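You operate a simulated robot arm through the tools that you are given. There is no shell and no other tool.

Carry out the task below with a simulated robot arm. There is one attempt and no reset: what you move stays moved.

TASK
Stand both drives on their marks and join them with the white cable.
Fine: the two drives on the grey table; each goes on the yellow mark with its number.

Only the result counts: the job must be done as asked and must still hold three seconds after the hand-in. Knocking over, shifting, dropping, spilling or breaking anything else fails it.

THE ROBOT
A 7-joint arm with a two-finger parallel gripper, hanging from a carriage that runs on a gantry, over the field with the corners [-2.284, 0.766], [-2.284, -0.514], [0.016, -0.514], [0.016, 0.766] (x, y) and turns from -5.829 to 6.178 rad about z. Base frame: it is fixed where the carriage stands at the start and does not move with it; the origin is on the floor, on the carriage's upright axis, x ahead of it, y to its left, z up; the surface under the hand at the start is at about z = 0.8. Units: m, rad, N and s.
With the tool pointing down near the work surface it reaches from about 0.1 to 0.66 m from the robot's upright axis, wherever it stands. Its first joint turns from -2.496 to 2.496 rad. Places, roughly: drive dial [-0.1, 0.6, 1.1]; grey switch [0, 0.6, 1.1]. Payload 1.57 kg.
The TCP is the grasp point between the finger pads, 0.03 m short of the fingertips. In the tool frame z runs along the fingers and y along their closing line. The gripper opens to 0.11 m. The fingers are 0.024 m wide and 0.012 m thick; the gripper's body (0.048 by 0.112 m) begins 0.078 m behind the TCP.
Orientation is that of the tool frame in the base frame, as [roll, pitch, yaw] about the fixed x, y, z axes, in that order (R = Rz(yaw) Ry(pitch) Rx(roll)). With the fingers straight down and closing along the base's y, the tool's x points along the base's -x, its y along +y and its z along -z.

THE INTERFACE
- The arm moves only by the tool send_rows. Its argument "series" is one flat list of numbers, 7 for each row, row after row: the shift along the tool's x, y, z in m, then the turn, a rotation vector about the tool's x, y, z in rad, then the closure in counts, from 0 (fully open) to 255 (shut). In form: [dx, dy, dz, rx, ry, rz, claw, dx, dy, dz, rx, ry, rz, claw, ...]. A call has 1 to 20 rows; each row is the pose to reach, as a shift and turn from the pose commanded when the call began, along the tool's axes at that moment. Rows are played at 5 a second. More than 0.05 m and 0.15 rad between two rows, or a gripper value outside its range, and nothing of the call is played. A pose out of reach is approached as far as the arm can. The call stops where the force on the tool passes 40 N (or 10 N more than at its start, if that is more) or the arm is blocked; 0.2 s more then pass. Each finger travels about 0.045 m/s and halts on what it meets, pressing with about 23 N; the grip force reading is that of the motor and also rises with nothing between the fingers. The clock runs only during rows and for 0.2 s after the last one: add rows that repeat a pose to give the fingers time. The reply holds the time, the measured pose of the TCP, the force on the tool along the base axes, the opening and the grip force, in the units named above and with some noise, with the torque about the TCP (base axes, N m) and any sound that the robot's microphone picked up.
- Cameras (640 x 400 px; columns grow to the right, rows downward): "scene" is now at [0.2247, 0.0564, 1.8319]; the picture's right is [1.00, -0.07, 0.00], its down [-0.07, -0.93, -0.36] and it looks along [0.03, 0.36, -0.93] (base axes); focal length 260 px, centre (320, 200). "wrist" rides on the gripper at [0.07, 0.016, -0.141] in the tool frame; the picture's right is [-0.23, 0.97, 0.00], its down [-0.85, -0.20, -0.48] and it looks along [-0.47, -0.11, 0.88] (tool axes); focal length 222 px, centre (320, 200). There is no depth. A picture from a camera that has moved, and an enlarged one, comes with that camera's place and axes in the base frame and with its lens.
- get_image(camera): a new picture of that camera. No time passes.
- lift_body(by): slides the trunk up (or, below 0, down) by that many m; the arm and the scene camera ride with it, the base frame stays. It gives what a move gives, with no picture.
- steer(legs): drives the robot by 1 to 6 legs, each [ahead, left, turn to the left] in m, m and rad, along the robot's own axes; the way and the turn of a leg run together, so that a leg with both is an arc; at most 1.5 m and 3.142 rad a leg. The arm and the cameras ride along, it lands a little off, and it stops where it bumps. It keeps to its track: a leg is cut to what the track allows. It gives what a move gives.
- aim_head(pan, tilt): turns the head with the scene camera to pan (to the left, within 2.705 rad either way) and tilt (down, from -0.506 to 1.204), counted from straight ahead of the robot. It gives what a move gives.
- zoom(camera, box): a new picture of the part [left, top, right, bottom] of that camera's present view, enlarged. No time passes.
- close_job(): hands the job in; it is judged then, once.

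Nothing tells you exact positions but the pictures and the camera data. Unless the task says otherwise, let go and move clear before handing in.

The tools are called after "Request:" by a JSON object that holds its "api" and its "payload". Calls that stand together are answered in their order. send_rows: Moves the arm, as the interface text tells. Its arguments: {"type":"object","properties":{"series":{"type":"array"}},"required":["series"]} The other tools are called the same way: lift_body (by) slides the trunk up or down; steer (legs) drives the base; aim_head (pan, tilt) turns the head that bears the scene camera; get_image (camera) takes a picture; zoom (camera, box) takes an enlarged picture of a part of a camera's view; close_job () hands the job in.

At the start:

```text
time: 0.0
ee_pos: [0.7074, 0.3488, 1.2997]
tool_rot: [3.141, -0.001, -3.141]
contact_force: [-1.0, 0.5, 1.2]
moment: [0.03, 0.03, -0.01]
opening: 0.1099
gripper_force: 0.0
trunk travel left (down, up): [-0.525, 0.07]
robot x, y, heading: [-0.005, -0.001, -0.002]
head pan, tilt: [1.499, 1.201]
```

scene: 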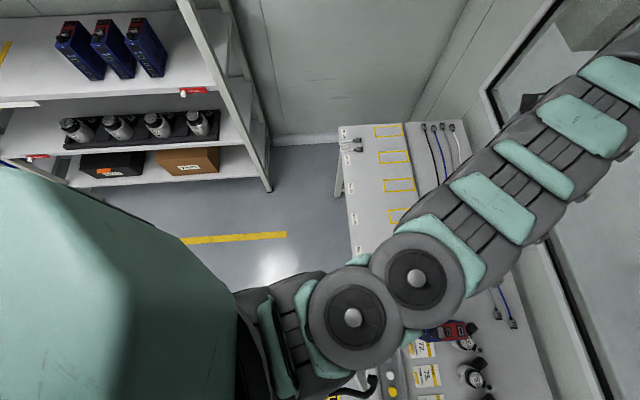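
wrist: 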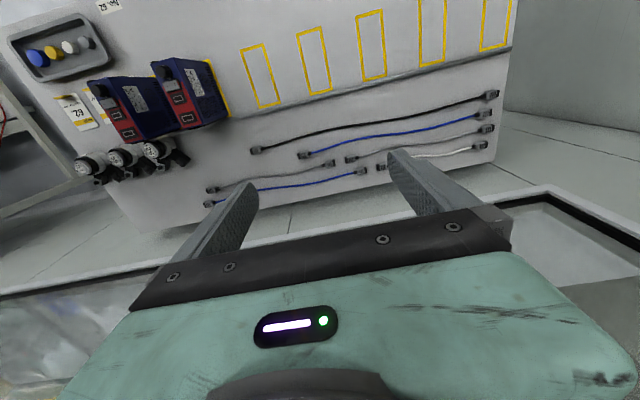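

I see a table with yellow marks, two blue drives standing near one end, and several cables lying along the other side. I'll look closer with both cameras before moving anything.

Request:
{"api": "zoom", "payload": {"camera": "wrist", "box": [0, 0, 320, 200]}}

Request:
{"api": "zoom", "payload": {"camera": "wrist", "box": [220, 0, 540, 200]}}

Request:
{"api": "zoom", "payload": {"camera": "scene", "box": [320, 100, 520, 225]}}

Request:
{"api": "zoom", "payload": {"camera": "scene", "box": [360, 275, 560, 400]}}

```text
2.00 times, centred on (160, 100) of wrist
camera zoom: at [0.6369, 0.3657, 1.4405], right [0.23, 0.97, 0.0], down [0.85, -0.2, 0.48], along [0.47, -0.11, -0.88], focal length 444 px, centre (640, 400)
```

zoom: 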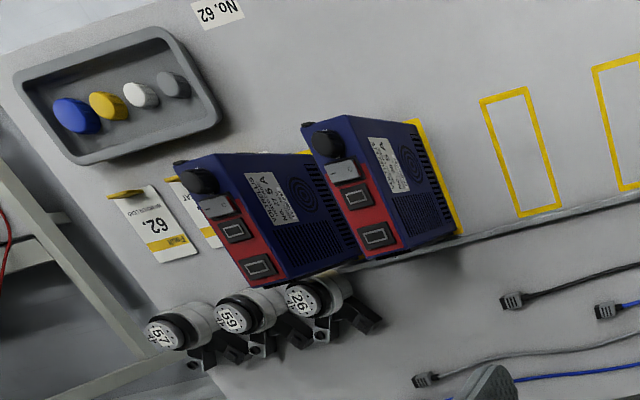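

```text
2.00 times, centred on (380, 100) of wrist
camera zoom: at [0.6369, 0.3657, 1.4405], right [0.23, 0.97, 0.0], down [0.85, -0.2, 0.48], along [0.47, -0.11, -0.88], focal length 444 px, centre (200, 400)
```

zoom: 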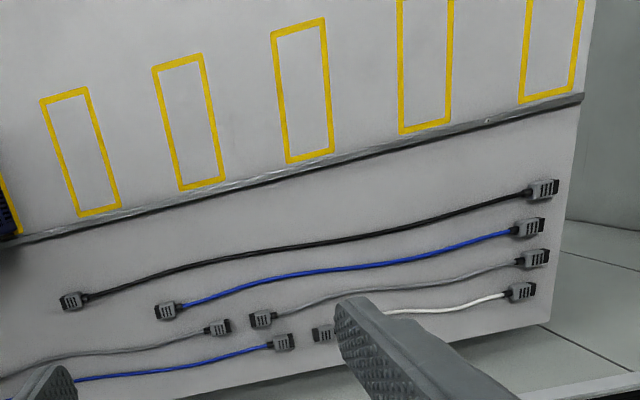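

```text
3.20 times, centred on (420, 162) of scene
camera zoom: at [0.2247, 0.0564, 1.8319], right [1.0, -0.07, 0.0], down [-0.07, -0.93, -0.36], along [0.03, 0.36, -0.93], focal length 832 px, centre (0, 320)
```

zoom: 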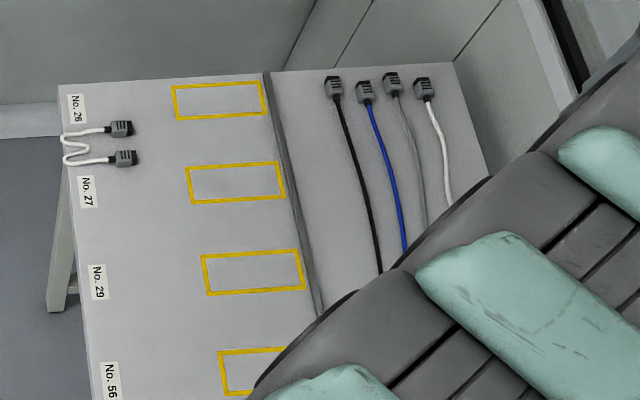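

```text
3.20 times, centred on (460, 338) of scene
camera zoom: at [0.2247, 0.0564, 1.8319], right [1.0, -0.07, 0.0], down [-0.07, -0.93, -0.36], along [0.03, 0.36, -0.93], focal length 832 px, centre (-128, -240)
```

zoom: 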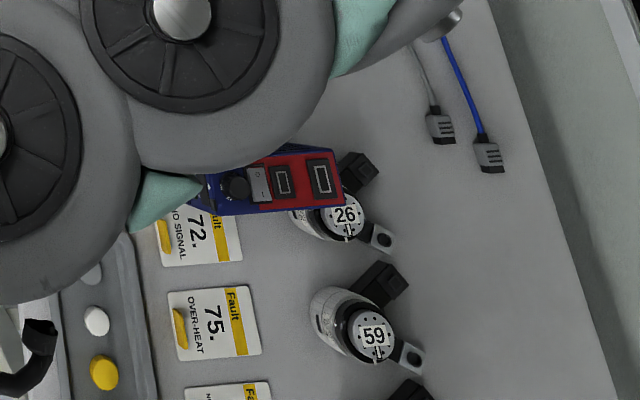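

The table has a row of numbered yellow marks, with two blue/red drives standing at the low-y end. Next I'll turn the head to see the drives, their labels and the rest of the surroundings.

Request:
{"api": "aim_head", "payload": {"pan": 0.0, "tilt": 1.0}}

Request:
{"api": "get_image", "payload": {"camera": "scene"}}

Request:
{"api": "aim_head", "payload": {"pan": 1.5, "tilt": 0.6}}

Request:
{"api": "get_image", "payload": {"camera": "scene"}}

Request:
{"api": "aim_head", "payload": {"pan": -0.8, "tilt": 1.0}}

Request:
{"api": "get_image", "payload": {"camera": "scene"}}

```text
time: 1.6
ee_pos: [0.7058, 0.3501, 1.2996]
tool_rot: [3.14, 0.002, 3.141]
contact_force: [-0.1, -0.1, -0.3]
moment: [0.0, 0.0, 0.01]
opening: 0.1102
gripper_force: 0.0
trunk travel left (down, up): [-0.525, 0.07]
robot x, y, heading: [-0.0031, -0.0024, -0.0]
head pan, tilt: [0.0, 1.0]
```

```text
taken
camera scene: at [0.2904, 0.0006, 1.8445], right [0.0, -1.0, 0.0], down [-0.84, 0.0, -0.54], along [0.54, 0.0, -0.84], focal length 260 px, centre (320, 200)
```

scene: 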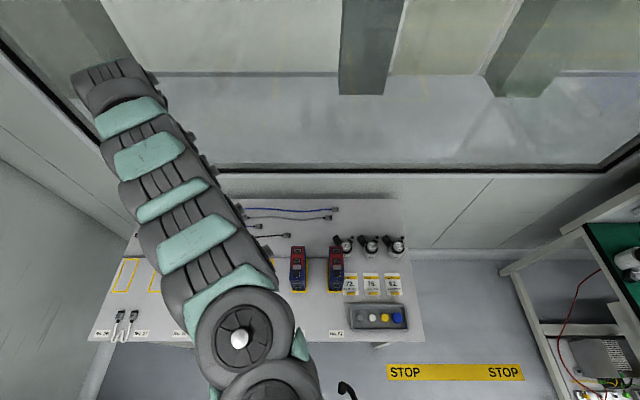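

```text
time: 3.2
ee_pos: [0.7074, 0.3479, 1.298]
tool_rot: [3.141, 0.0, 3.141]
contact_force: [-0.1, 0.2, 0.3]
moment: [0.03, -0.02, 0.04]
opening: 0.1098
gripper_force: 0.1
trunk travel left (down, up): [-0.525, 0.07]
robot x, y, heading: [-0.0007, -0.0011, 0.003]
head pan, tilt: [1.499, 0.6]
```

```text
taken
camera scene: at [0.2271, 0.0887, 1.8765], right [1.0, -0.07, 0.0], down [-0.04, -0.56, -0.82], along [0.06, 0.82, -0.57], focal length 260 px, centre (320, 200)
```

scene: 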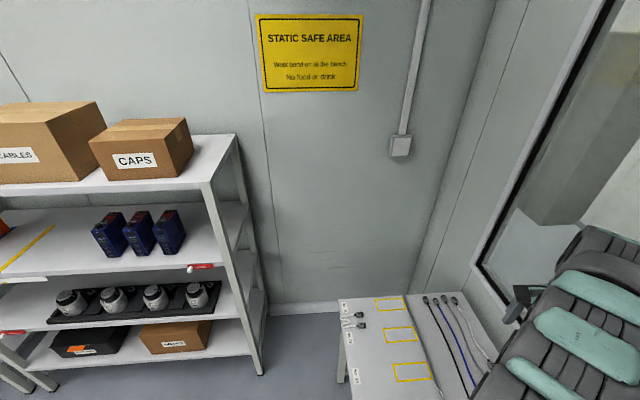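

```text
time: 5.3
ee_pos: [0.7062, 0.3479, 1.2981]
tool_rot: [-3.14, 0.001, 3.141]
contact_force: [0.2, -0.5, 0.5]
moment: [0.0, -0.03, -0.02]
opening: 0.1099
gripper_force: 0.1
trunk travel left (down, up): [-0.525, 0.07]
robot x, y, heading: [0.0033, 0.001, 0.001]
head pan, tilt: [-0.799, 1.0]
```

```text
taken
camera scene: at [0.2693, -0.0493, 1.8445], right [-0.72, -0.7, 0.0], down [-0.59, 0.6, -0.54], along [0.38, -0.39, -0.84], focal length 260 px, centre (320, 200)
```

scene: 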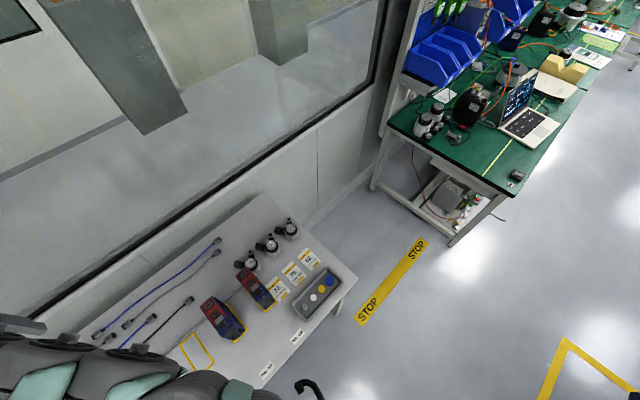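

The two drives stand side by side, facing the window side, near fault cards and motors. I'll zoom in on the number plates.

Request:
{"api": "zoom", "payload": {"camera": "scene", "box": [170, 240, 330, 340]}}

Request:
{"api": "zoom", "payload": {"camera": "wrist", "box": [80, 50, 240, 150]}}

Request:
{"api": "aim_head", "payload": {"pan": -0.3, "tilt": 1.0}}

Request:
{"api": "zoom", "payload": {"camera": "scene", "box": [160, 200, 400, 350]}}

```text
4.00 times, centred on (250, 290) of scene
camera zoom: at [0.2693, -0.0493, 1.8445], right [-0.72, -0.7, 0.0], down [-0.59, 0.6, -0.54], along [0.38, -0.39, -0.84], focal length 1041 px, centre (600, -160)
```

zoom: 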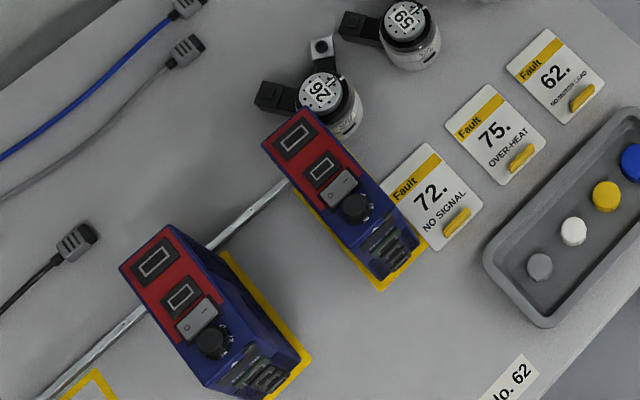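

```text
4.00 times, centred on (160, 100) of wrist
camera zoom: at [0.6369, 0.3657, 1.4405], right [0.23, 0.97, 0.0], down [0.85, -0.2, 0.48], along [0.47, -0.11, -0.88], focal length 888 px, centre (960, 600)
```

zoom: 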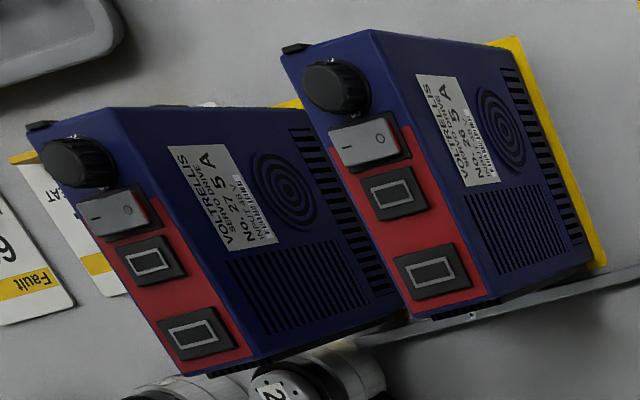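

```text
time: 6.3
ee_pos: [0.7048, 0.3493, 1.2988]
tool_rot: [-3.141, 0.0, -3.141]
contact_force: [-0.3, -0.1, -0.1]
moment: [-0.01, 0.02, 0.01]
opening: 0.1097
gripper_force: 0.1
trunk travel left (down, up): [-0.525, 0.07]
robot x, y, heading: [0.0015, 0.0009, -0.0]
head pan, tilt: [-0.3, 1.0]
```

```text
2.67 times, centred on (280, 275) of scene
camera zoom: at [0.2872, -0.0201, 1.8445], right [-0.3, -0.95, 0.0], down [-0.8, 0.25, -0.54], along [0.52, -0.16, -0.84], focal length 694 px, centre (427, 0)
```

zoom: 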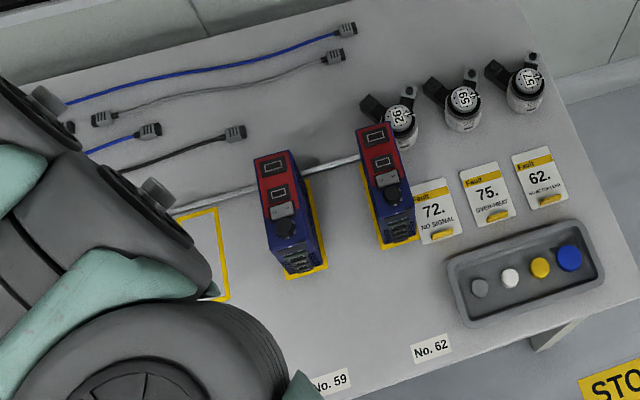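

The label plates read No. 27 (drive at lower y) and No. 26 (the other), and they currently stand on other marks. I'll back the carriage off so the wrist camera sees the whole table top.

Request:
{"api": "steer", "payload": {"legs": [[-0.35, 0, 0]]}}

Request:
{"api": "get_image", "payload": {"camera": "wrist"}}

Request:
{"api": "get_image", "payload": {"camera": "scene"}}

```text
time: 8.5
ee_pos: [0.3572, 0.3456, 1.2996]
tool_rot: [-3.141, 0.001, 3.134]
contact_force: [-0.1, 0.4, -0.4]
moment: [0.01, -0.02, -0.01]
opening: 0.1099
gripper_force: 0.1
trunk travel left (down, up): [-0.525, 0.07]
robot x, y, heading: [-0.3523, -0.0005, -0.004]
head pan, tilt: [-0.3, 1.0]
```

```text
taken
camera wrist: at [0.2883, 0.3633, 1.4405], right [0.23, 0.97, 0.0], down [0.85, -0.2, 0.48], along [0.47, -0.11, -0.88], focal length 222 px, centre (320, 200)
```

wrist: 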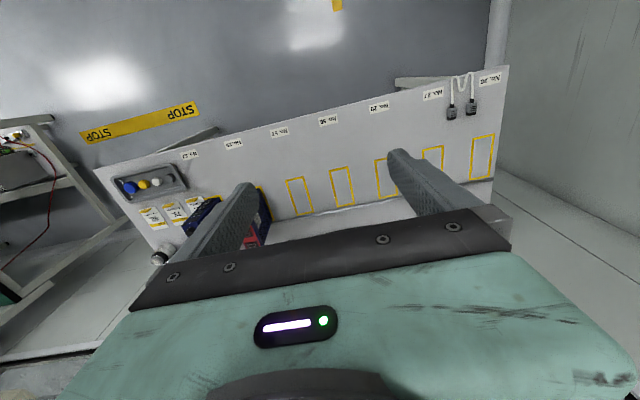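

```text
taken
camera scene: at [-0.0633, -0.0206, 1.8445], right [-0.3, -0.95, 0.0], down [-0.8, 0.25, -0.54], along [0.52, -0.16, -0.84], focal length 260 px, centre (320, 200)
```

scene: 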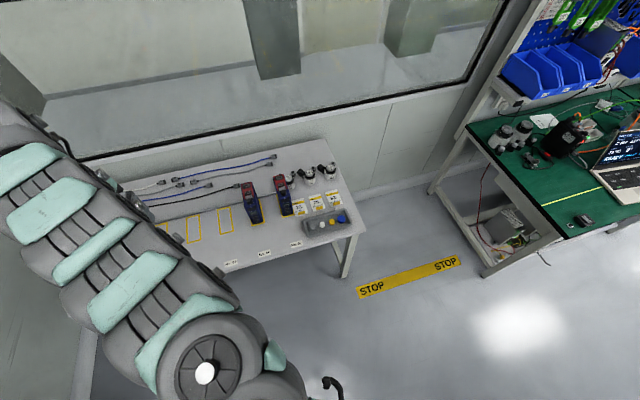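

I now see all seven marks with labels 62, 59, 57, 56, 29, 27, 26. I'll zoom into the label row and the curled white cable.

Request:
{"api": "zoom", "payload": {"camera": "wrist", "box": [380, 50, 540, 150]}}

Request:
{"api": "zoom", "payload": {"camera": "wrist", "box": [260, 90, 420, 190]}}

Request:
{"api": "zoom", "payload": {"camera": "wrist", "box": [90, 130, 290, 255]}}

Request:
{"api": "zoom", "payload": {"camera": "scene", "box": [120, 130, 370, 286]}}

```text
4.00 times, centred on (460, 100) of wrist
camera zoom: at [0.2883, 0.3633, 1.4405], right [0.23, 0.97, 0.0], down [0.85, -0.2, 0.48], along [0.47, -0.11, -0.88], focal length 888 px, centre (-240, 600)
```

zoom: 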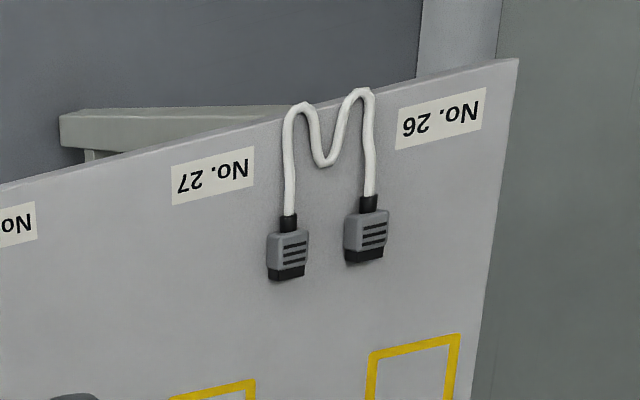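

```text
4.00 times, centred on (340, 140) of wrist
camera zoom: at [0.2883, 0.3633, 1.4405], right [0.23, 0.97, 0.0], down [0.85, -0.2, 0.48], along [0.47, -0.11, -0.88], focal length 888 px, centre (240, 440)
```

zoom: 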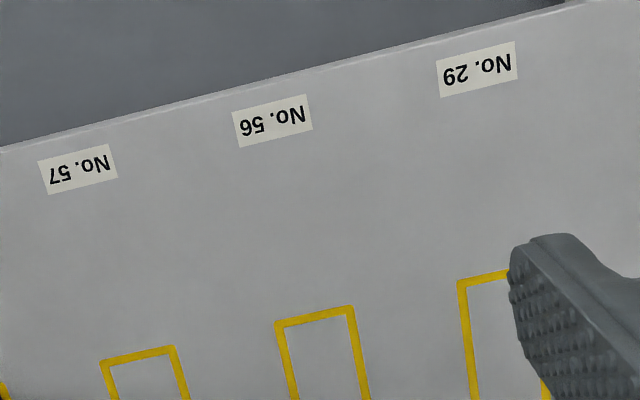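

```text
3.20 times, centred on (190, 192) of wrist
camera zoom: at [0.2883, 0.3633, 1.4405], right [0.23, 0.97, 0.0], down [0.85, -0.2, 0.48], along [0.47, -0.11, -0.88], focal length 711 px, centre (736, 224)
```

zoom: 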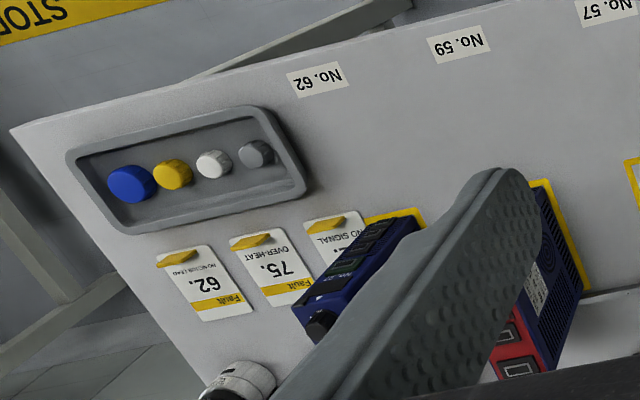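

```text
2.56 times, centred on (245, 208) of scene
camera zoom: at [-0.0633, -0.0206, 1.8445], right [-0.3, -0.95, 0.0], down [-0.8, 0.25, -0.54], along [0.52, -0.16, -0.84], focal length 666 px, centre (512, 180)
```

zoom: 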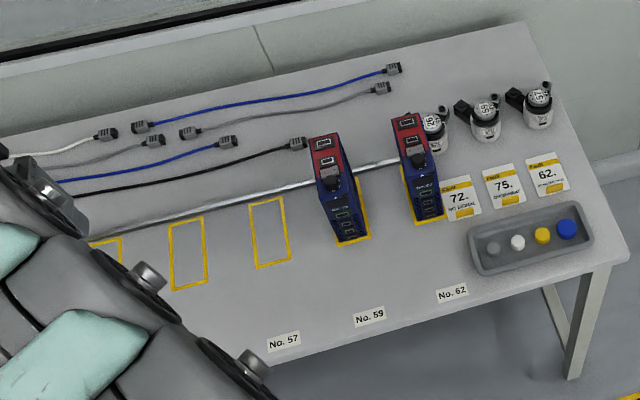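

Both drives stand on marks 62 and 59. My estimate puts the marks 0.14 m apart, centred at x≈0.603, with mark 27 at y≈0.641 and mark 26 at y≈0.782, and the curled white cable lies just in front of those two. I'll drive back to x≈0 and bring the hand over drive No. 26.

Request:
{"api": "steer", "payload": {"legs": [[0.35, 0.0, 0.003]]}}

Request:
{"api": "send_rows", "payload": {"series": [0.02, -0.04, 0, 0, 0, 0, 0, 0.04, -0.08, 0, 0, 0, 0, 0, 0.06, -0.12, 0, 0, 0, 0, 0, 0.08, -0.16, 0, 0, 0, 0, 0, 0.1, -0.2, 0, 0, 0, 0, 0, 0.105, -0.24, 0, 0, 0, 0, 0, 0.105, -0.267, 0, 0, 0, 0, 0]}}

Request:
{"api": "get_image", "payload": {"camera": "wrist"}}

Request:
{"api": "get_image", "payload": {"camera": "scene"}}

```text
time: 10.8
ee_pos: [0.7018, 0.3506, 1.2986]
tool_rot: [-3.141, -0.001, -3.139]
contact_force: [-0.3, 0.0, 0.5]
moment: [-0.02, 0.0, 0.04]
opening: 0.11
gripper_force: 0.0
trunk travel left (down, up): [-0.525, 0.07]
robot x, y, heading: [0.0003, 0.0006, 0.001]
head pan, tilt: [-0.3, 1.0]
```

```text
time: 12.4
ee_pos: [0.6769, 0.1929, 1.3167]
tool_rot: [-3.141, 0.0, -3.14]
contact_force: [0.3, 0.0, 1.0]
moment: [0.0, -0.01, -0.01]
opening: 0.1099
gripper_force: 0.1
out of reach, approached as far as the arm can: row 3, 4, 5, 6, 7
trunk travel left (down, up): [-0.525, 0.07]
robot x, y, heading: [-0.0002, -0.0021, 0.006]
head pan, tilt: [-0.3, 1.0]
```

```text
taken
camera wrist: at [0.608, 0.2077, 1.4576], right [0.23, 0.97, 0.0], down [0.86, -0.2, 0.48], along [0.47, -0.11, -0.88], focal length 222 px, centre (320, 200)
```

wrist: 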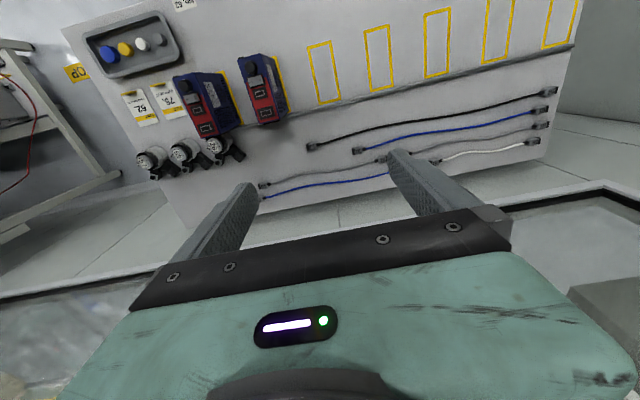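

```text
taken
camera scene: at [0.2844, -0.0193, 1.8445], right [-0.29, -0.96, 0.0], down [-0.8, 0.25, -0.54], along [0.52, -0.16, -0.84], focal length 260 px, centre (320, 200)
```

scene: 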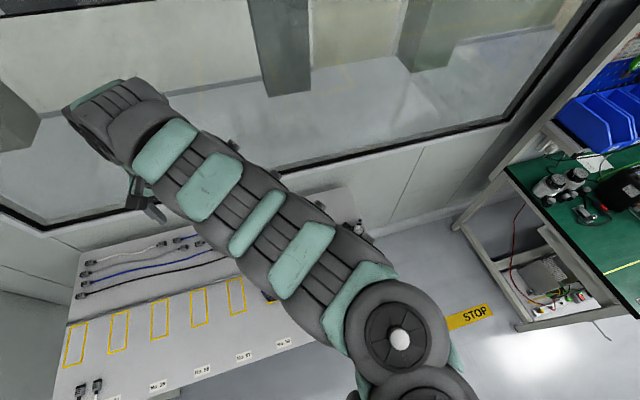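

The arm was limited at this height (the arm folds poorly at z≈1.3). I'll lower the hand first, then check where it goes.

Request:
{"api": "send_rows", "payload": {"series": [0, 0, 0.04, 0, 0, 0, 0, 0, 0, 0.08, 0, 0, 0, 0, 0, 0, 0.12, 0, 0, 0, 0, 0, 0, 0.16, 0, 0, 0, 0, 0, 0, 0.16, 0, 0, 0, 0]}}

```text
time: 13.6
ee_pos: [0.6793, 0.1881, 1.1577]
tool_rot: [3.141, 0.002, -3.139]
contact_force: [-0.2, -0.5, 0.9]
moment: [0.02, 0.02, 0.02]
opening: 0.1098
gripper_force: 0.1
trunk travel left (down, up): [-0.525, 0.07]
robot x, y, heading: [-0.0006, -0.0009, -0.0]
head pan, tilt: [-0.3, 1.0]
```

The hand is at (0.679, 0.188, 1.158). I'll now shift it over drive 26 at about (0.603, 0.08).

Request:
{"api": "send_rows", "payload": {"series": [0.025, -0.035, 0, 0, 0, 0, 0, 0.05, -0.07, 0, 0, 0, 0, 0, 0.076, -0.107, 0, 0, 0, 0, 0, 0.076, -0.107, 0, 0, 0, 0, 0]}}

Request:
{"api": "get_image", "payload": {"camera": "wrist"}}

Request:
{"api": "get_image", "payload": {"camera": "scene"}}

```text
time: 14.6
ee_pos: [0.6159, 0.0979, 1.1335]
tool_rot: [-3.14, 0.004, -3.14]
contact_force: [-1.1, -0.5, 0.8]
moment: [0.01, -0.02, 0.0]
opening: 0.1099
gripper_force: 0.0
out of reach, approached as far as the arm can: row 2, 3, 4
trunk travel left (down, up): [-0.525, 0.07]
robot x, y, heading: [-0.0009, 0.0012, 0.002]
head pan, tilt: [-0.3, 1.0]
```

```text
taken
camera wrist: at [0.5465, 0.1162, 1.2744], right [0.23, 0.97, 0.0], down [0.85, -0.2, 0.48], along [0.47, -0.11, -0.88], focal length 222 px, centre (320, 200)
```

wrist: 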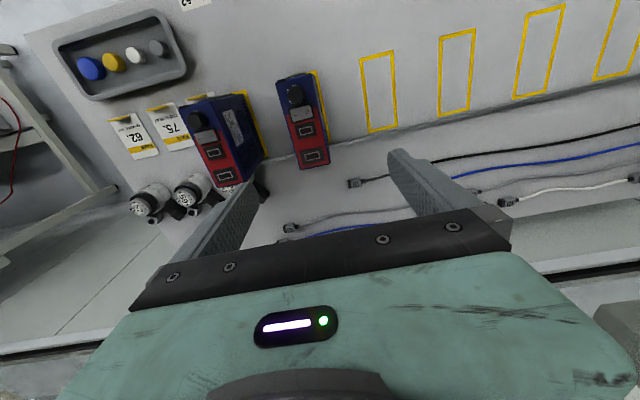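

```text
taken
camera scene: at [0.2844, -0.0193, 1.8445], right [-0.29, -0.96, 0.0], down [-0.8, 0.25, -0.54], along [0.52, -0.16, -0.84], focal length 260 px, centre (320, 200)
```

scene: 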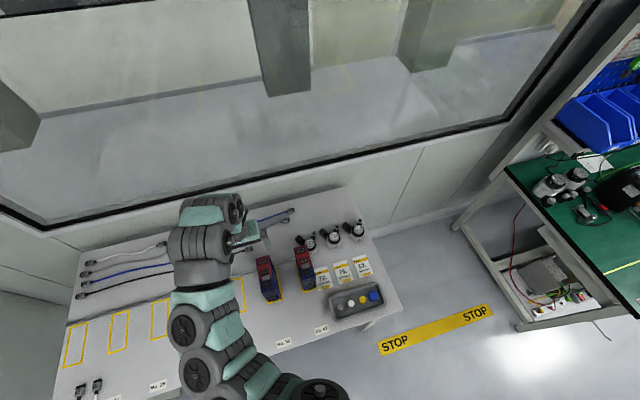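

The arm reconfigured and is nearly over the drive: TCP at (0.616, 0.098, 1.13). I'll continue in small steps to the point above it.

Request:
{"api": "send_rows", "payload": {"series": [0.006, -0.01, 0, 0, 0, 0, 0, 0.013, -0.018, 0.0, 0, 0, 0, 0, 0.013, -0.018, 0.02, 0, 0, 0, 0, 0.013, -0.018, 0.03, 0, 0, 0, 0, 0.013, -0.018, 0.03, 0, 0, 0, 0]}}

Request:
{"api": "get_image", "payload": {"camera": "wrist"}}

```text
time: 15.8
ee_pos: [0.6044, 0.0815, 1.1045]
tool_rot: [-3.141, 0.002, -3.14]
contact_force: [0.4, -0.2, -0.4]
moment: [0.0, 0.01, -0.02]
opening: 0.1099
gripper_force: 0.1
out of reach, approached as far as the arm can: row 2
trunk travel left (down, up): [-0.525, 0.07]
robot x, y, heading: [-0.0055, -0.0022, 0.003]
head pan, tilt: [-0.3, 1.0]
```

```text
taken
camera wrist: at [0.5351, 0.099, 1.2454], right [0.23, 0.97, 0.0], down [0.85, -0.2, 0.48], along [0.47, -0.11, -0.88], focal length 222 px, centre (320, 200)
```

wrist: 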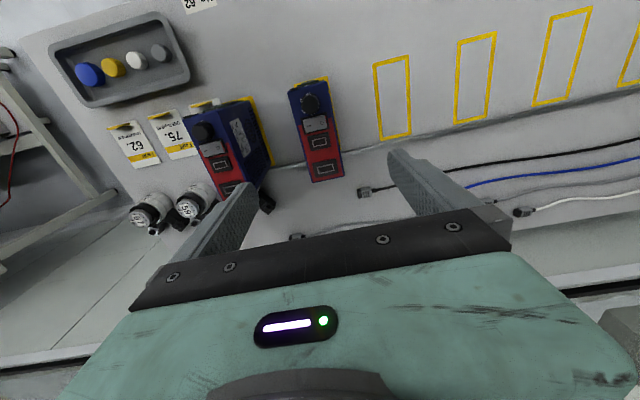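

The hand is above drive 26. I'll zoom on its top face for its exact place and the socket details.

Request:
{"api": "zoom", "payload": {"camera": "wrist", "box": [270, 70, 366, 190]}}

Request:
{"api": "zoom", "payload": {"camera": "wrist", "box": [180, 90, 308, 210]}}

Request:
{"api": "zoom", "payload": {"camera": "scene", "box": [230, 230, 390, 330]}}

```text
3.33 times, centred on (318, 130) of wrist
camera zoom: at [0.5351, 0.099, 1.2454], right [0.23, 0.97, 0.0], down [0.85, -0.2, 0.48], along [0.47, -0.11, -0.88], focal length 740 px, centre (327, 433)
```

zoom: 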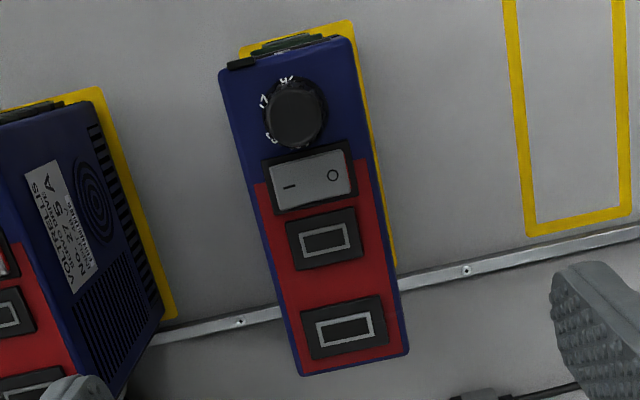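

```text
3.33 times, centred on (244, 150) of wrist
camera zoom: at [0.5351, 0.099, 1.2454], right [0.23, 0.97, 0.0], down [0.85, -0.2, 0.48], along [0.47, -0.11, -0.88], focal length 740 px, centre (573, 367)
```

zoom: 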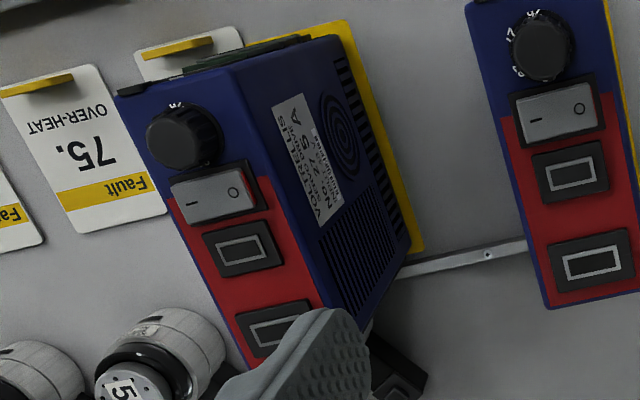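

```text
4.00 times, centred on (310, 280) of scene
camera zoom: at [0.2844, -0.0193, 1.8445], right [-0.29, -0.96, 0.0], down [-0.8, 0.25, -0.54], along [0.52, -0.16, -0.84], focal length 1041 px, centre (360, -120)
```

zoom: 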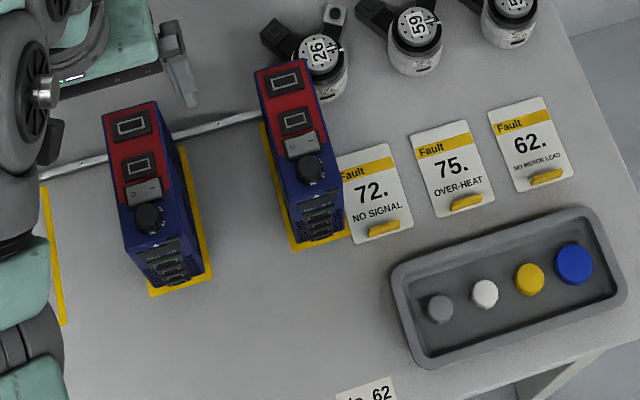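

Sockets face up on the top, with a smaller one near the switch and a larger one at the far end. I'll read the label plates at high magnification to be sure of the numbers.

Request:
{"api": "zoom", "payload": {"camera": "wrist", "box": [224, 110, 264, 135]}}

Request:
{"api": "zoom", "payload": {"camera": "wrist", "box": [286, 70, 350, 110]}}

Request:
{"api": "zoom", "payload": {"camera": "scene", "box": [250, 240, 330, 290]}}

```text
16.00 times, centred on (244, 122) of wrist
camera zoom: at [0.5351, 0.099, 1.2454], right [0.23, 0.97, 0.0], down [0.85, -0.2, 0.48], along [0.47, -0.11, -0.88], focal length 3554 px, centre (1536, 1440)
```

zoom: 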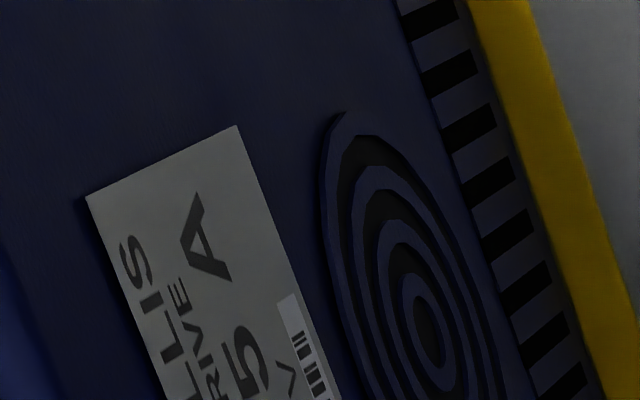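

```text
10.00 times, centred on (318, 90) of wrist
camera zoom: at [0.5351, 0.099, 1.2454], right [0.23, 0.97, 0.0], down [0.85, -0.2, 0.48], along [0.47, -0.11, -0.88], focal length 2221 px, centre (340, 1300)
```

zoom: 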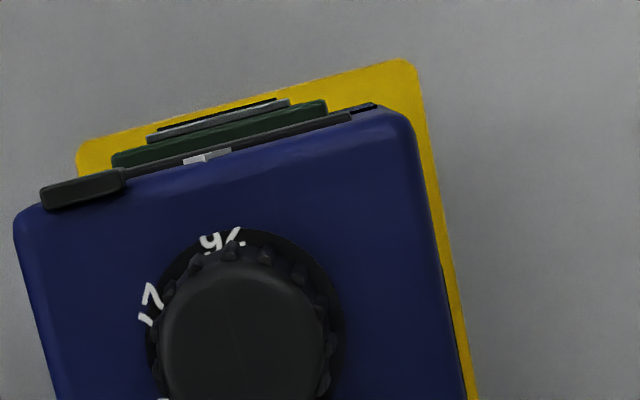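

```text
8.00 times, centred on (290, 265) of scene
camera zoom: at [0.2844, -0.0193, 1.8445], right [-0.29, -0.96, 0.0], down [-0.8, 0.25, -0.54], along [0.52, -0.16, -0.84], focal length 2081 px, centre (560, -320)
```

zoom: 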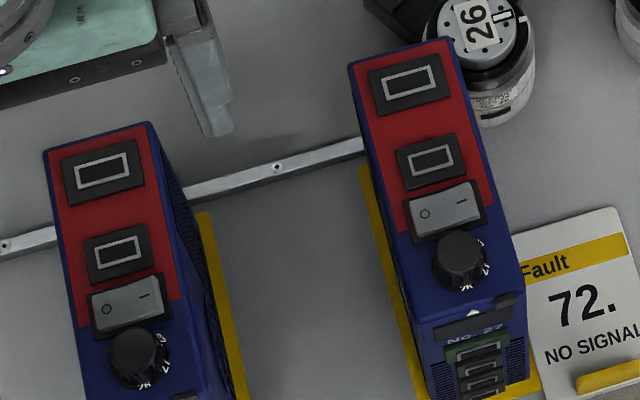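

The front of the right drive also reads "No. 27". I'll verify both plates once more before picking anything.

Request:
{"api": "zoom", "payload": {"camera": "wrist", "box": [220, 115, 268, 163]}}

Request:
{"api": "zoom", "payload": {"camera": "scene", "box": [250, 270, 330, 320]}}

```text
8.33 times, centred on (244, 139) of wrist
camera zoom: at [0.5351, 0.099, 1.2454], right [0.23, 0.97, 0.0], down [0.85, -0.2, 0.48], along [0.47, -0.11, -0.88], focal length 1851 px, centre (953, 708)
```

zoom: 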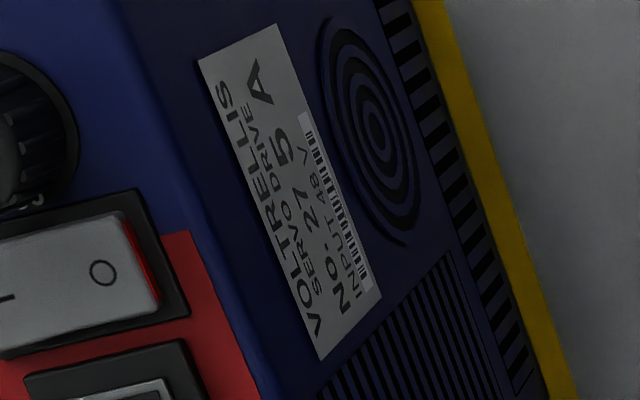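

```text
8.00 times, centred on (290, 295) of scene
camera zoom: at [0.2844, -0.0193, 1.8445], right [-0.29, -0.96, 0.0], down [-0.8, 0.25, -0.54], along [0.52, -0.16, -0.84], focal length 2081 px, centre (560, -560)
```

zoom: 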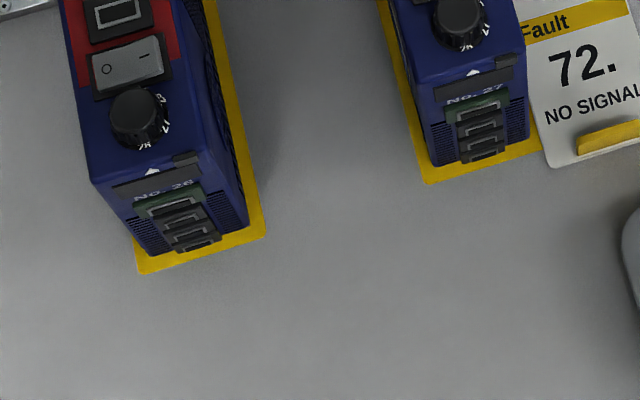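

Numbers confirmed: No. 26 is on mark 59 and No. 27 on mark 62. The front faces (toward −x) also seem to hold stacked sockets, so I'll back off for a flatter view of the fronts before deciding how to plug.

Request:
{"api": "steer", "payload": {"legs": [[-1.0, 0.0, 0.0], [0.0, 0.2, 0.0]]}}

Request:
{"api": "aim_head", "payload": {"pan": -0.1, "tilt": 0.6}}

Request:
{"api": "get_image", "payload": {"camera": "scene"}}

```text
time: 22.1
ee_pos: [-0.3828, 0.2818, 1.1049]
tool_rot: [3.141, 0.001, -3.139]
contact_force: [0.1, 0.5, -0.3]
moment: [-0.01, 0.02, -0.02]
opening: 0.11
gripper_force: 0.0
trunk travel left (down, up): [-0.525, 0.07]
robot x, y, heading: [-0.9932, 0.2014, 0.005]
head pan, tilt: [-0.3, 1.0]
```

```text
time: 23.0
ee_pos: [-0.383, 0.2826, 1.103]
tool_rot: [-3.14, 0.0, -3.139]
contact_force: [0.7, 0.3, -0.6]
moment: [-0.01, 0.02, 0.03]
opening: 0.1097
gripper_force: 0.2
trunk travel left (down, up): [-0.525, 0.07]
robot x, y, heading: [-0.99, 0.1986, 0.003]
head pan, tilt: [-0.099, 0.6]
```

```text
taken
camera scene: at [-0.6816, 0.1921, 1.8765], right [-0.1, -1.0, 0.0], down [-0.56, 0.05, -0.82], along [0.82, -0.08, -0.57], focal length 260 px, centre (320, 200)
```

scene: 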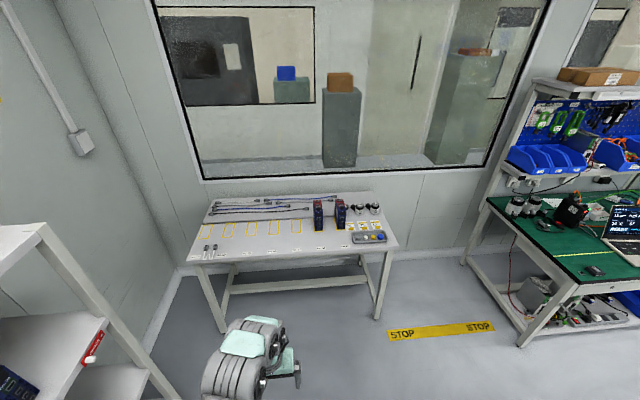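

Request:
{"api": "zoom", "payload": {"camera": "scene", "box": [304, 195, 354, 235]}}

Request:
{"api": "zoom", "payload": {"camera": "scene", "box": [180, 190, 410, 270]}}

Request:
{"api": "zoom", "payload": {"camera": "scene", "box": [190, 230, 240, 270]}}

```text
10.00 times, centred on (329, 215) of scene
camera zoom: at [-0.6816, 0.1921, 1.8765], right [-0.1, -1.0, 0.0], down [-0.56, 0.05, -0.82], along [0.82, -0.08, -0.57], focal length 2602 px, centre (230, 50)
```

zoom: 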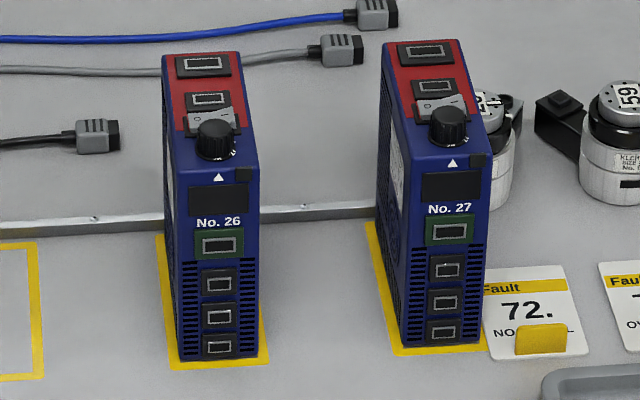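

```text
2.78 times, centred on (295, 230) of scene
camera zoom: at [-0.6816, 0.1921, 1.8765], right [-0.1, -1.0, 0.0], down [-0.56, 0.05, -0.82], along [0.82, -0.08, -0.57], focal length 724 px, centre (390, 116)
```

zoom: 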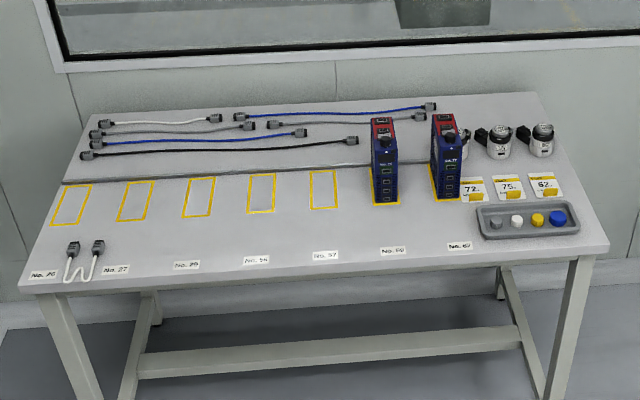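

```text
10.00 times, centred on (215, 250) of scene
camera zoom: at [-0.6816, 0.1921, 1.8765], right [-0.1, -1.0, 0.0], down [-0.56, 0.05, -0.82], along [0.82, -0.08, -0.57], focal length 2602 px, centre (1370, -300)
```

zoom: 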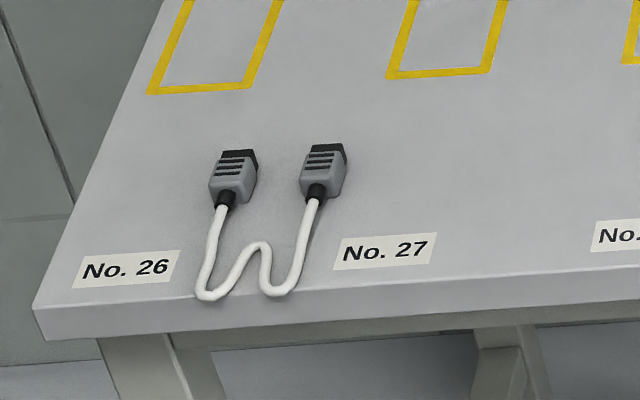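

The fronts carry a green socket plus three smaller dark ones, and the connectors lie with tips toward +x, so a horizontal push into the front face fits. First I'll move the drives, so I return to the table.

Request:
{"api": "steer", "payload": {"legs": [[0.0, -0.2, 0.0], [0.995, 0.0, -0.003]]}}

Request:
{"api": "zoom", "payload": {"camera": "wrist", "box": [260, 60, 388, 190]}}

```text
time: 29.3
ee_pos: [0.6119, 0.1094, 1.1037]
tool_rot: [3.141, 0.0, -3.123]
contact_force: [0.7, 1.1, 0.4]
moment: [-0.03, -0.02, -0.01]
opening: 0.1101
gripper_force: 0.1
trunk travel left (down, up): [-0.525, 0.07]
robot x, y, heading: [0.0066, 0.0167, 0.016]
head pan, tilt: [-0.099, 0.6]
```

```text
3.08 times, centred on (324, 125) of wrist
camera zoom: at [0.542, 0.1247, 1.2454], right [0.21, 0.98, 0.0], down [0.86, -0.18, 0.48], along [0.47, -0.1, -0.88], focal length 684 px, centre (308, 431)
```

zoom: 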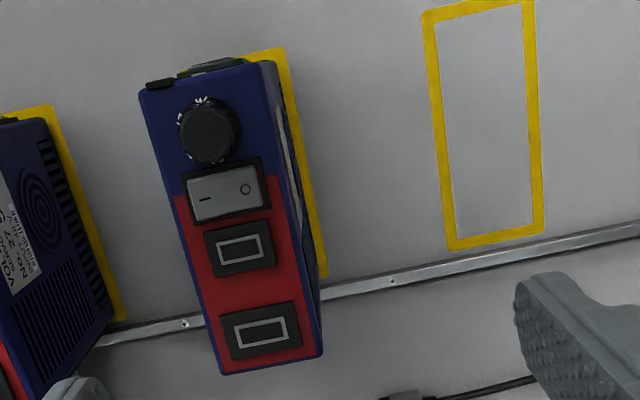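

The carriage landed slightly rotated (0.016 rad) and about 17 mm off in y. I'll correct it.

Request:
{"api": "steer", "payload": {"legs": [[0.0, -0.016, -0.015]]}}

Request:
{"api": "zoom", "payload": {"camera": "wrist", "box": [260, 60, 388, 190]}}

```text
time: 30.1
ee_pos: [0.6134, 0.0848, 1.1034]
tool_rot: [-3.142, 0.0, -3.134]
contact_force: [-0.1, -0.2, -0.9]
moment: [-0.02, -0.01, -0.03]
opening: 0.11
gripper_force: 0.0
trunk travel left (down, up): [-0.525, 0.07]
robot x, y, heading: [0.0055, 0.003, 0.005]
head pan, tilt: [-0.099, 0.6]
```

```text
3.08 times, centred on (324, 125) of wrist
camera zoom: at [0.5438, 0.1007, 1.2454], right [0.22, 0.97, 0.0], down [0.86, -0.2, 0.48], along [0.47, -0.11, -0.88], focal length 684 px, centre (308, 431)
```

zoom: 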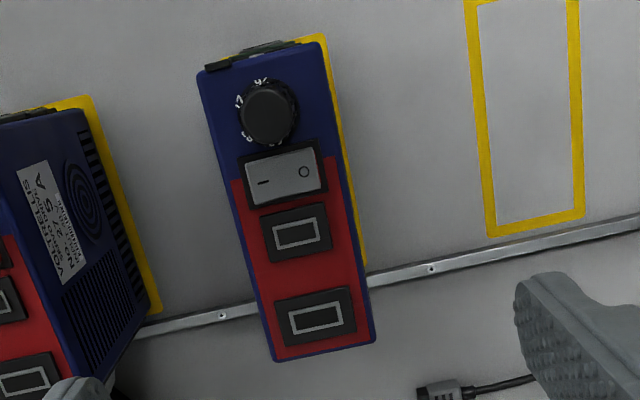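

Drive 26's top centre is near (0.605, 0.082), and the TCP is near (0.614, 0.085, 1.103). I'll centre the hand and descend partway with the fingers open, then check.

Request:
{"api": "send_rows", "payload": {"series": [0.009, -0.003, 0, 0, 0, 0, 0, 0.009, -0.003, 0.04, 0, 0, 0, 0, 0.009, -0.003, 0.08, 0, 0, 0, 0, 0.009, -0.003, 0.115, 0, 0, 0, 0, 0.009, -0.003, 0.145, 0, 0, 0, 0, 0.009, -0.003, 0.145, 0, 0, 0, 0]}}

Request:
{"api": "get_image", "payload": {"camera": "wrist"}}

Request:
{"api": "aim_head", "payload": {"pan": -0.2, "tilt": 1.0}}

Request:
{"api": "get_image", "payload": {"camera": "scene"}}

```text
time: 31.5
ee_pos: [0.6049, 0.0807, 0.959]
tool_rot: [3.141, 0.0, -3.137]
contact_force: [0.4, -0.3, -0.2]
moment: [0.0, 0.0, -0.02]
opening: 0.11
gripper_force: 0.0
trunk travel left (down, up): [-0.525, 0.07]
robot x, y, heading: [0.0069, 0.0022, 0.004]
head pan, tilt: [-0.099, 0.6]
```

```text
taken
camera wrist: at [0.5346, 0.0973, 1.1002], right [0.22, 0.97, 0.0], down [0.86, -0.2, 0.48], along [0.47, -0.11, -0.88], focal length 222 px, centre (320, 200)
```

wrist: 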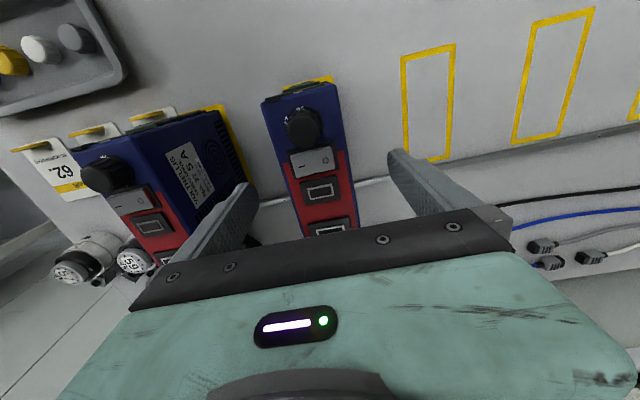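

```text
time: 32.4
ee_pos: [0.6045, 0.0805, 0.9586]
tool_rot: [-3.14, -0.002, -3.136]
contact_force: [0.8, -0.2, -0.1]
moment: [0.01, -0.06, 0.03]
opening: 0.1102
gripper_force: 0.1
trunk travel left (down, up): [-0.525, 0.07]
robot x, y, heading: [0.0027, 0.0015, 0.006]
head pan, tilt: [-0.201, 1.0]
```

```text
taken
camera scene: at [0.2952, -0.0118, 1.8446], right [-0.19, -0.98, 0.0], down [-0.83, 0.16, -0.54], along [0.53, -0.1, -0.84], focal length 260 px, centre (320, 200)
```

scene: 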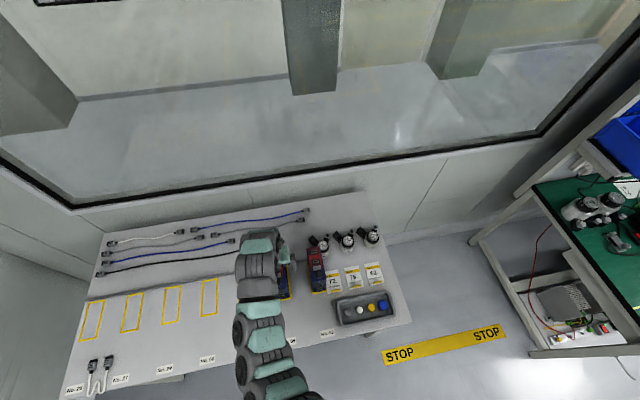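

Both fingers straddle drive 26 with clearance to drive 27. I'll descend the rest of the way and close.

Request:
{"api": "send_rows", "payload": {"series": [0, 0, 0.03, 0, 0, 0, 0, 0, 0, 0.05, 0, 0, 0, 0, 0, 0, 0.065, 0, 0, 0, 0, 0, 0, 0.065, 0, 0, 0, 0]}}

Request:
{"api": "get_image", "payload": {"camera": "wrist"}}

```text
time: 33.4
ee_pos: [0.6055, 0.0816, 0.8946]
tool_rot: [-3.141, 0.001, -3.136]
contact_force: [0.2, -0.2, -0.1]
moment: [-0.03, -0.01, -0.04]
opening: 0.1104
gripper_force: 0.1
trunk travel left (down, up): [-0.525, 0.07]
robot x, y, heading: [0.0035, 0.0045, 0.003]
head pan, tilt: [-0.201, 1.0]
```

```text
taken
camera wrist: at [0.5363, 0.0971, 1.0352], right [0.22, 0.97, 0.0], down [0.86, -0.2, 0.48], along [0.47, -0.11, -0.88], focal length 222 px, centre (320, 200)
```

wrist: 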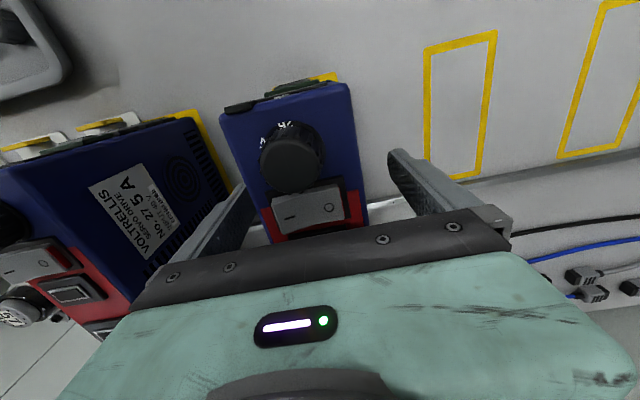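

The drive is centred between the fingers with the gripper body above the dial. Closing now.

Request:
{"api": "send_rows", "payload": {"series": [0, 0, 0, 0, 0, 0, 255, 0, 0, 0, 0, 0, 0, 255, 0, 0, 0, 0, 0, 0, 255, 0, 0, 0, 0, 0, 0, 255, 0, 0, 0, 0, 0, 0, 255, 0, 0, 0, 0, 0, 0, 255]}}

Request:
{"api": "get_image", "payload": {"camera": "wrist"}}

```text
time: 34.8
ee_pos: [0.6058, 0.0806, 0.8935]
tool_rot: [3.141, 0.001, -3.135]
contact_force: [-0.4, 1.0, 1.0]
moment: [0.11, 0.0, -0.22]
opening: 0.0503
gripper_force: 23.0
trunk travel left (down, up): [-0.525, 0.07]
robot x, y, heading: [0.0082, 0.0031, 0.006]
head pan, tilt: [-0.201, 1.0]
```

```text
taken
camera wrist: at [0.5365, 0.0975, 1.0356], right [0.22, 0.97, 0.0], down [0.86, -0.2, 0.48], along [0.47, -0.11, -0.88], focal length 222 px, centre (320, 200)
```

wrist: 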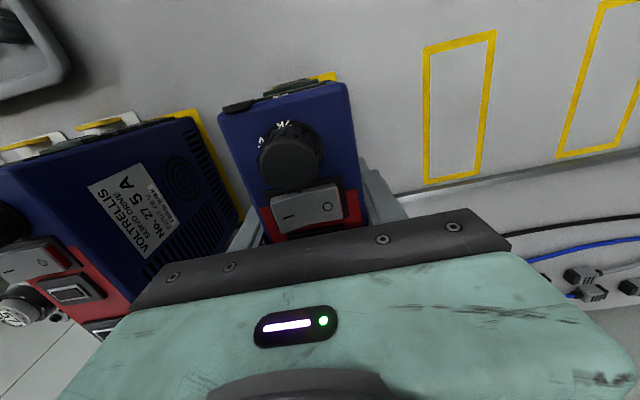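

Gripped: opening 0.050 m, force 23 N. Lifting straight up.

Request:
{"api": "send_rows", "payload": {"series": [0, 0, -0.01, 0, 0, 0, 255, 0, 0, -0.03, 0, 0, 0, 255, 0, 0, -0.06, 0, 0, 0, 255, 0, 0, -0.09, 0, 0, 0, 255, 0, 0, -0.12, 0, 0, 0, 255, 0, 0, -0.12, 0, 0, 0, 255]}}

Request:
{"api": "get_image", "payload": {"camera": "wrist"}}

```text
time: 36.2
ee_pos: [0.6063, 0.0822, 1.0141]
tool_rot: [-3.14, 0.0, -3.136]
contact_force: [-0.1, 1.0, -8.4]
moment: [0.01, -0.06, -0.01]
opening: 0.0499
gripper_force: 23.1
trunk travel left (down, up): [-0.525, 0.07]
robot x, y, heading: [0.0059, -0.0031, 0.004]
head pan, tilt: [-0.201, 1.0]
```

```text
taken
camera wrist: at [0.536, 0.0979, 1.1561], right [0.22, 0.97, 0.0], down [0.86, -0.2, 0.48], along [0.47, -0.11, -0.88], focal length 222 px, centre (320, 200)
```

wrist: 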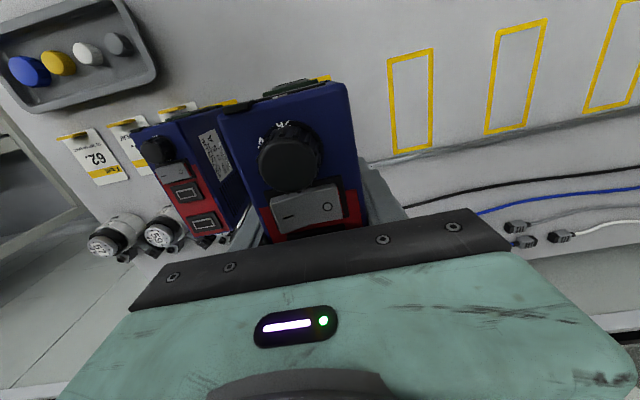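

The drive hangs cleanly (about 8.4 N). Now I'll drive the carriage 0.70 m left toward mark 26.

Request:
{"api": "steer", "payload": {"legs": [[0.0, 0.7, -0.004]]}}

Request:
{"api": "get_image", "payload": {"camera": "wrist"}}

Request:
{"api": "get_image", "payload": {"camera": "scene"}}

```text
time: 40.0
ee_pos: [0.5957, 0.7814, 1.0153]
tool_rot: [3.141, 0.0, -3.121]
contact_force: [-0.8, -0.2, -8.7]
moment: [0.02, -0.08, 0.03]
opening: 0.0499
gripper_force: 23.0
trunk travel left (down, up): [-0.525, 0.07]
robot x, y, heading: [-0.0025, 0.691, 0.024]
head pan, tilt: [-0.201, 1.0]
```

```text
taken
camera wrist: at [0.5253, 0.7977, 1.156], right [0.21, 0.98, 0.0], down [0.86, -0.18, 0.48], along [0.47, -0.1, -0.88], focal length 222 px, centre (320, 200)
```

wrist: 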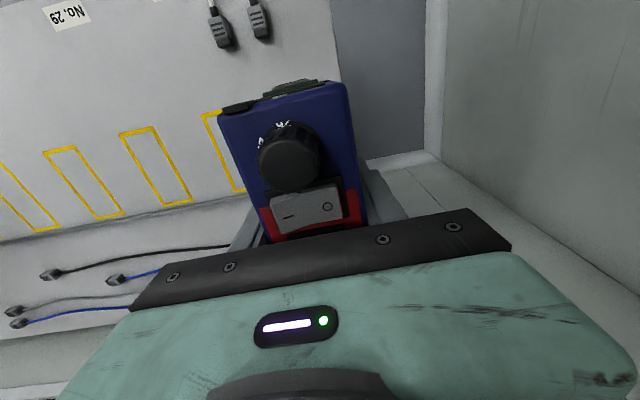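

```text
taken
camera scene: at [0.286, 0.6842, 1.8443], right [-0.18, -0.98, 0.0], down [-0.83, 0.15, -0.54], along [0.53, -0.1, -0.84], focal length 260 px, centre (320, 200)
```

scene: 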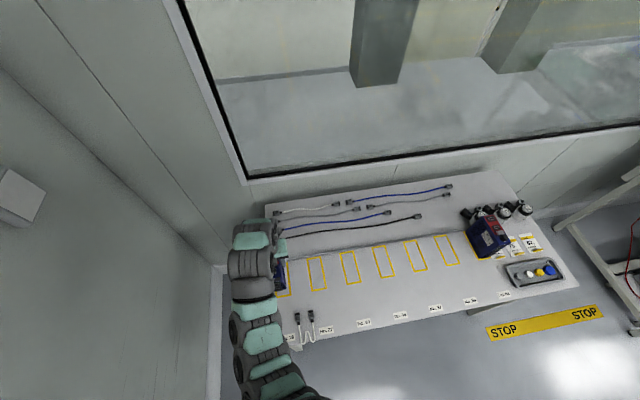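

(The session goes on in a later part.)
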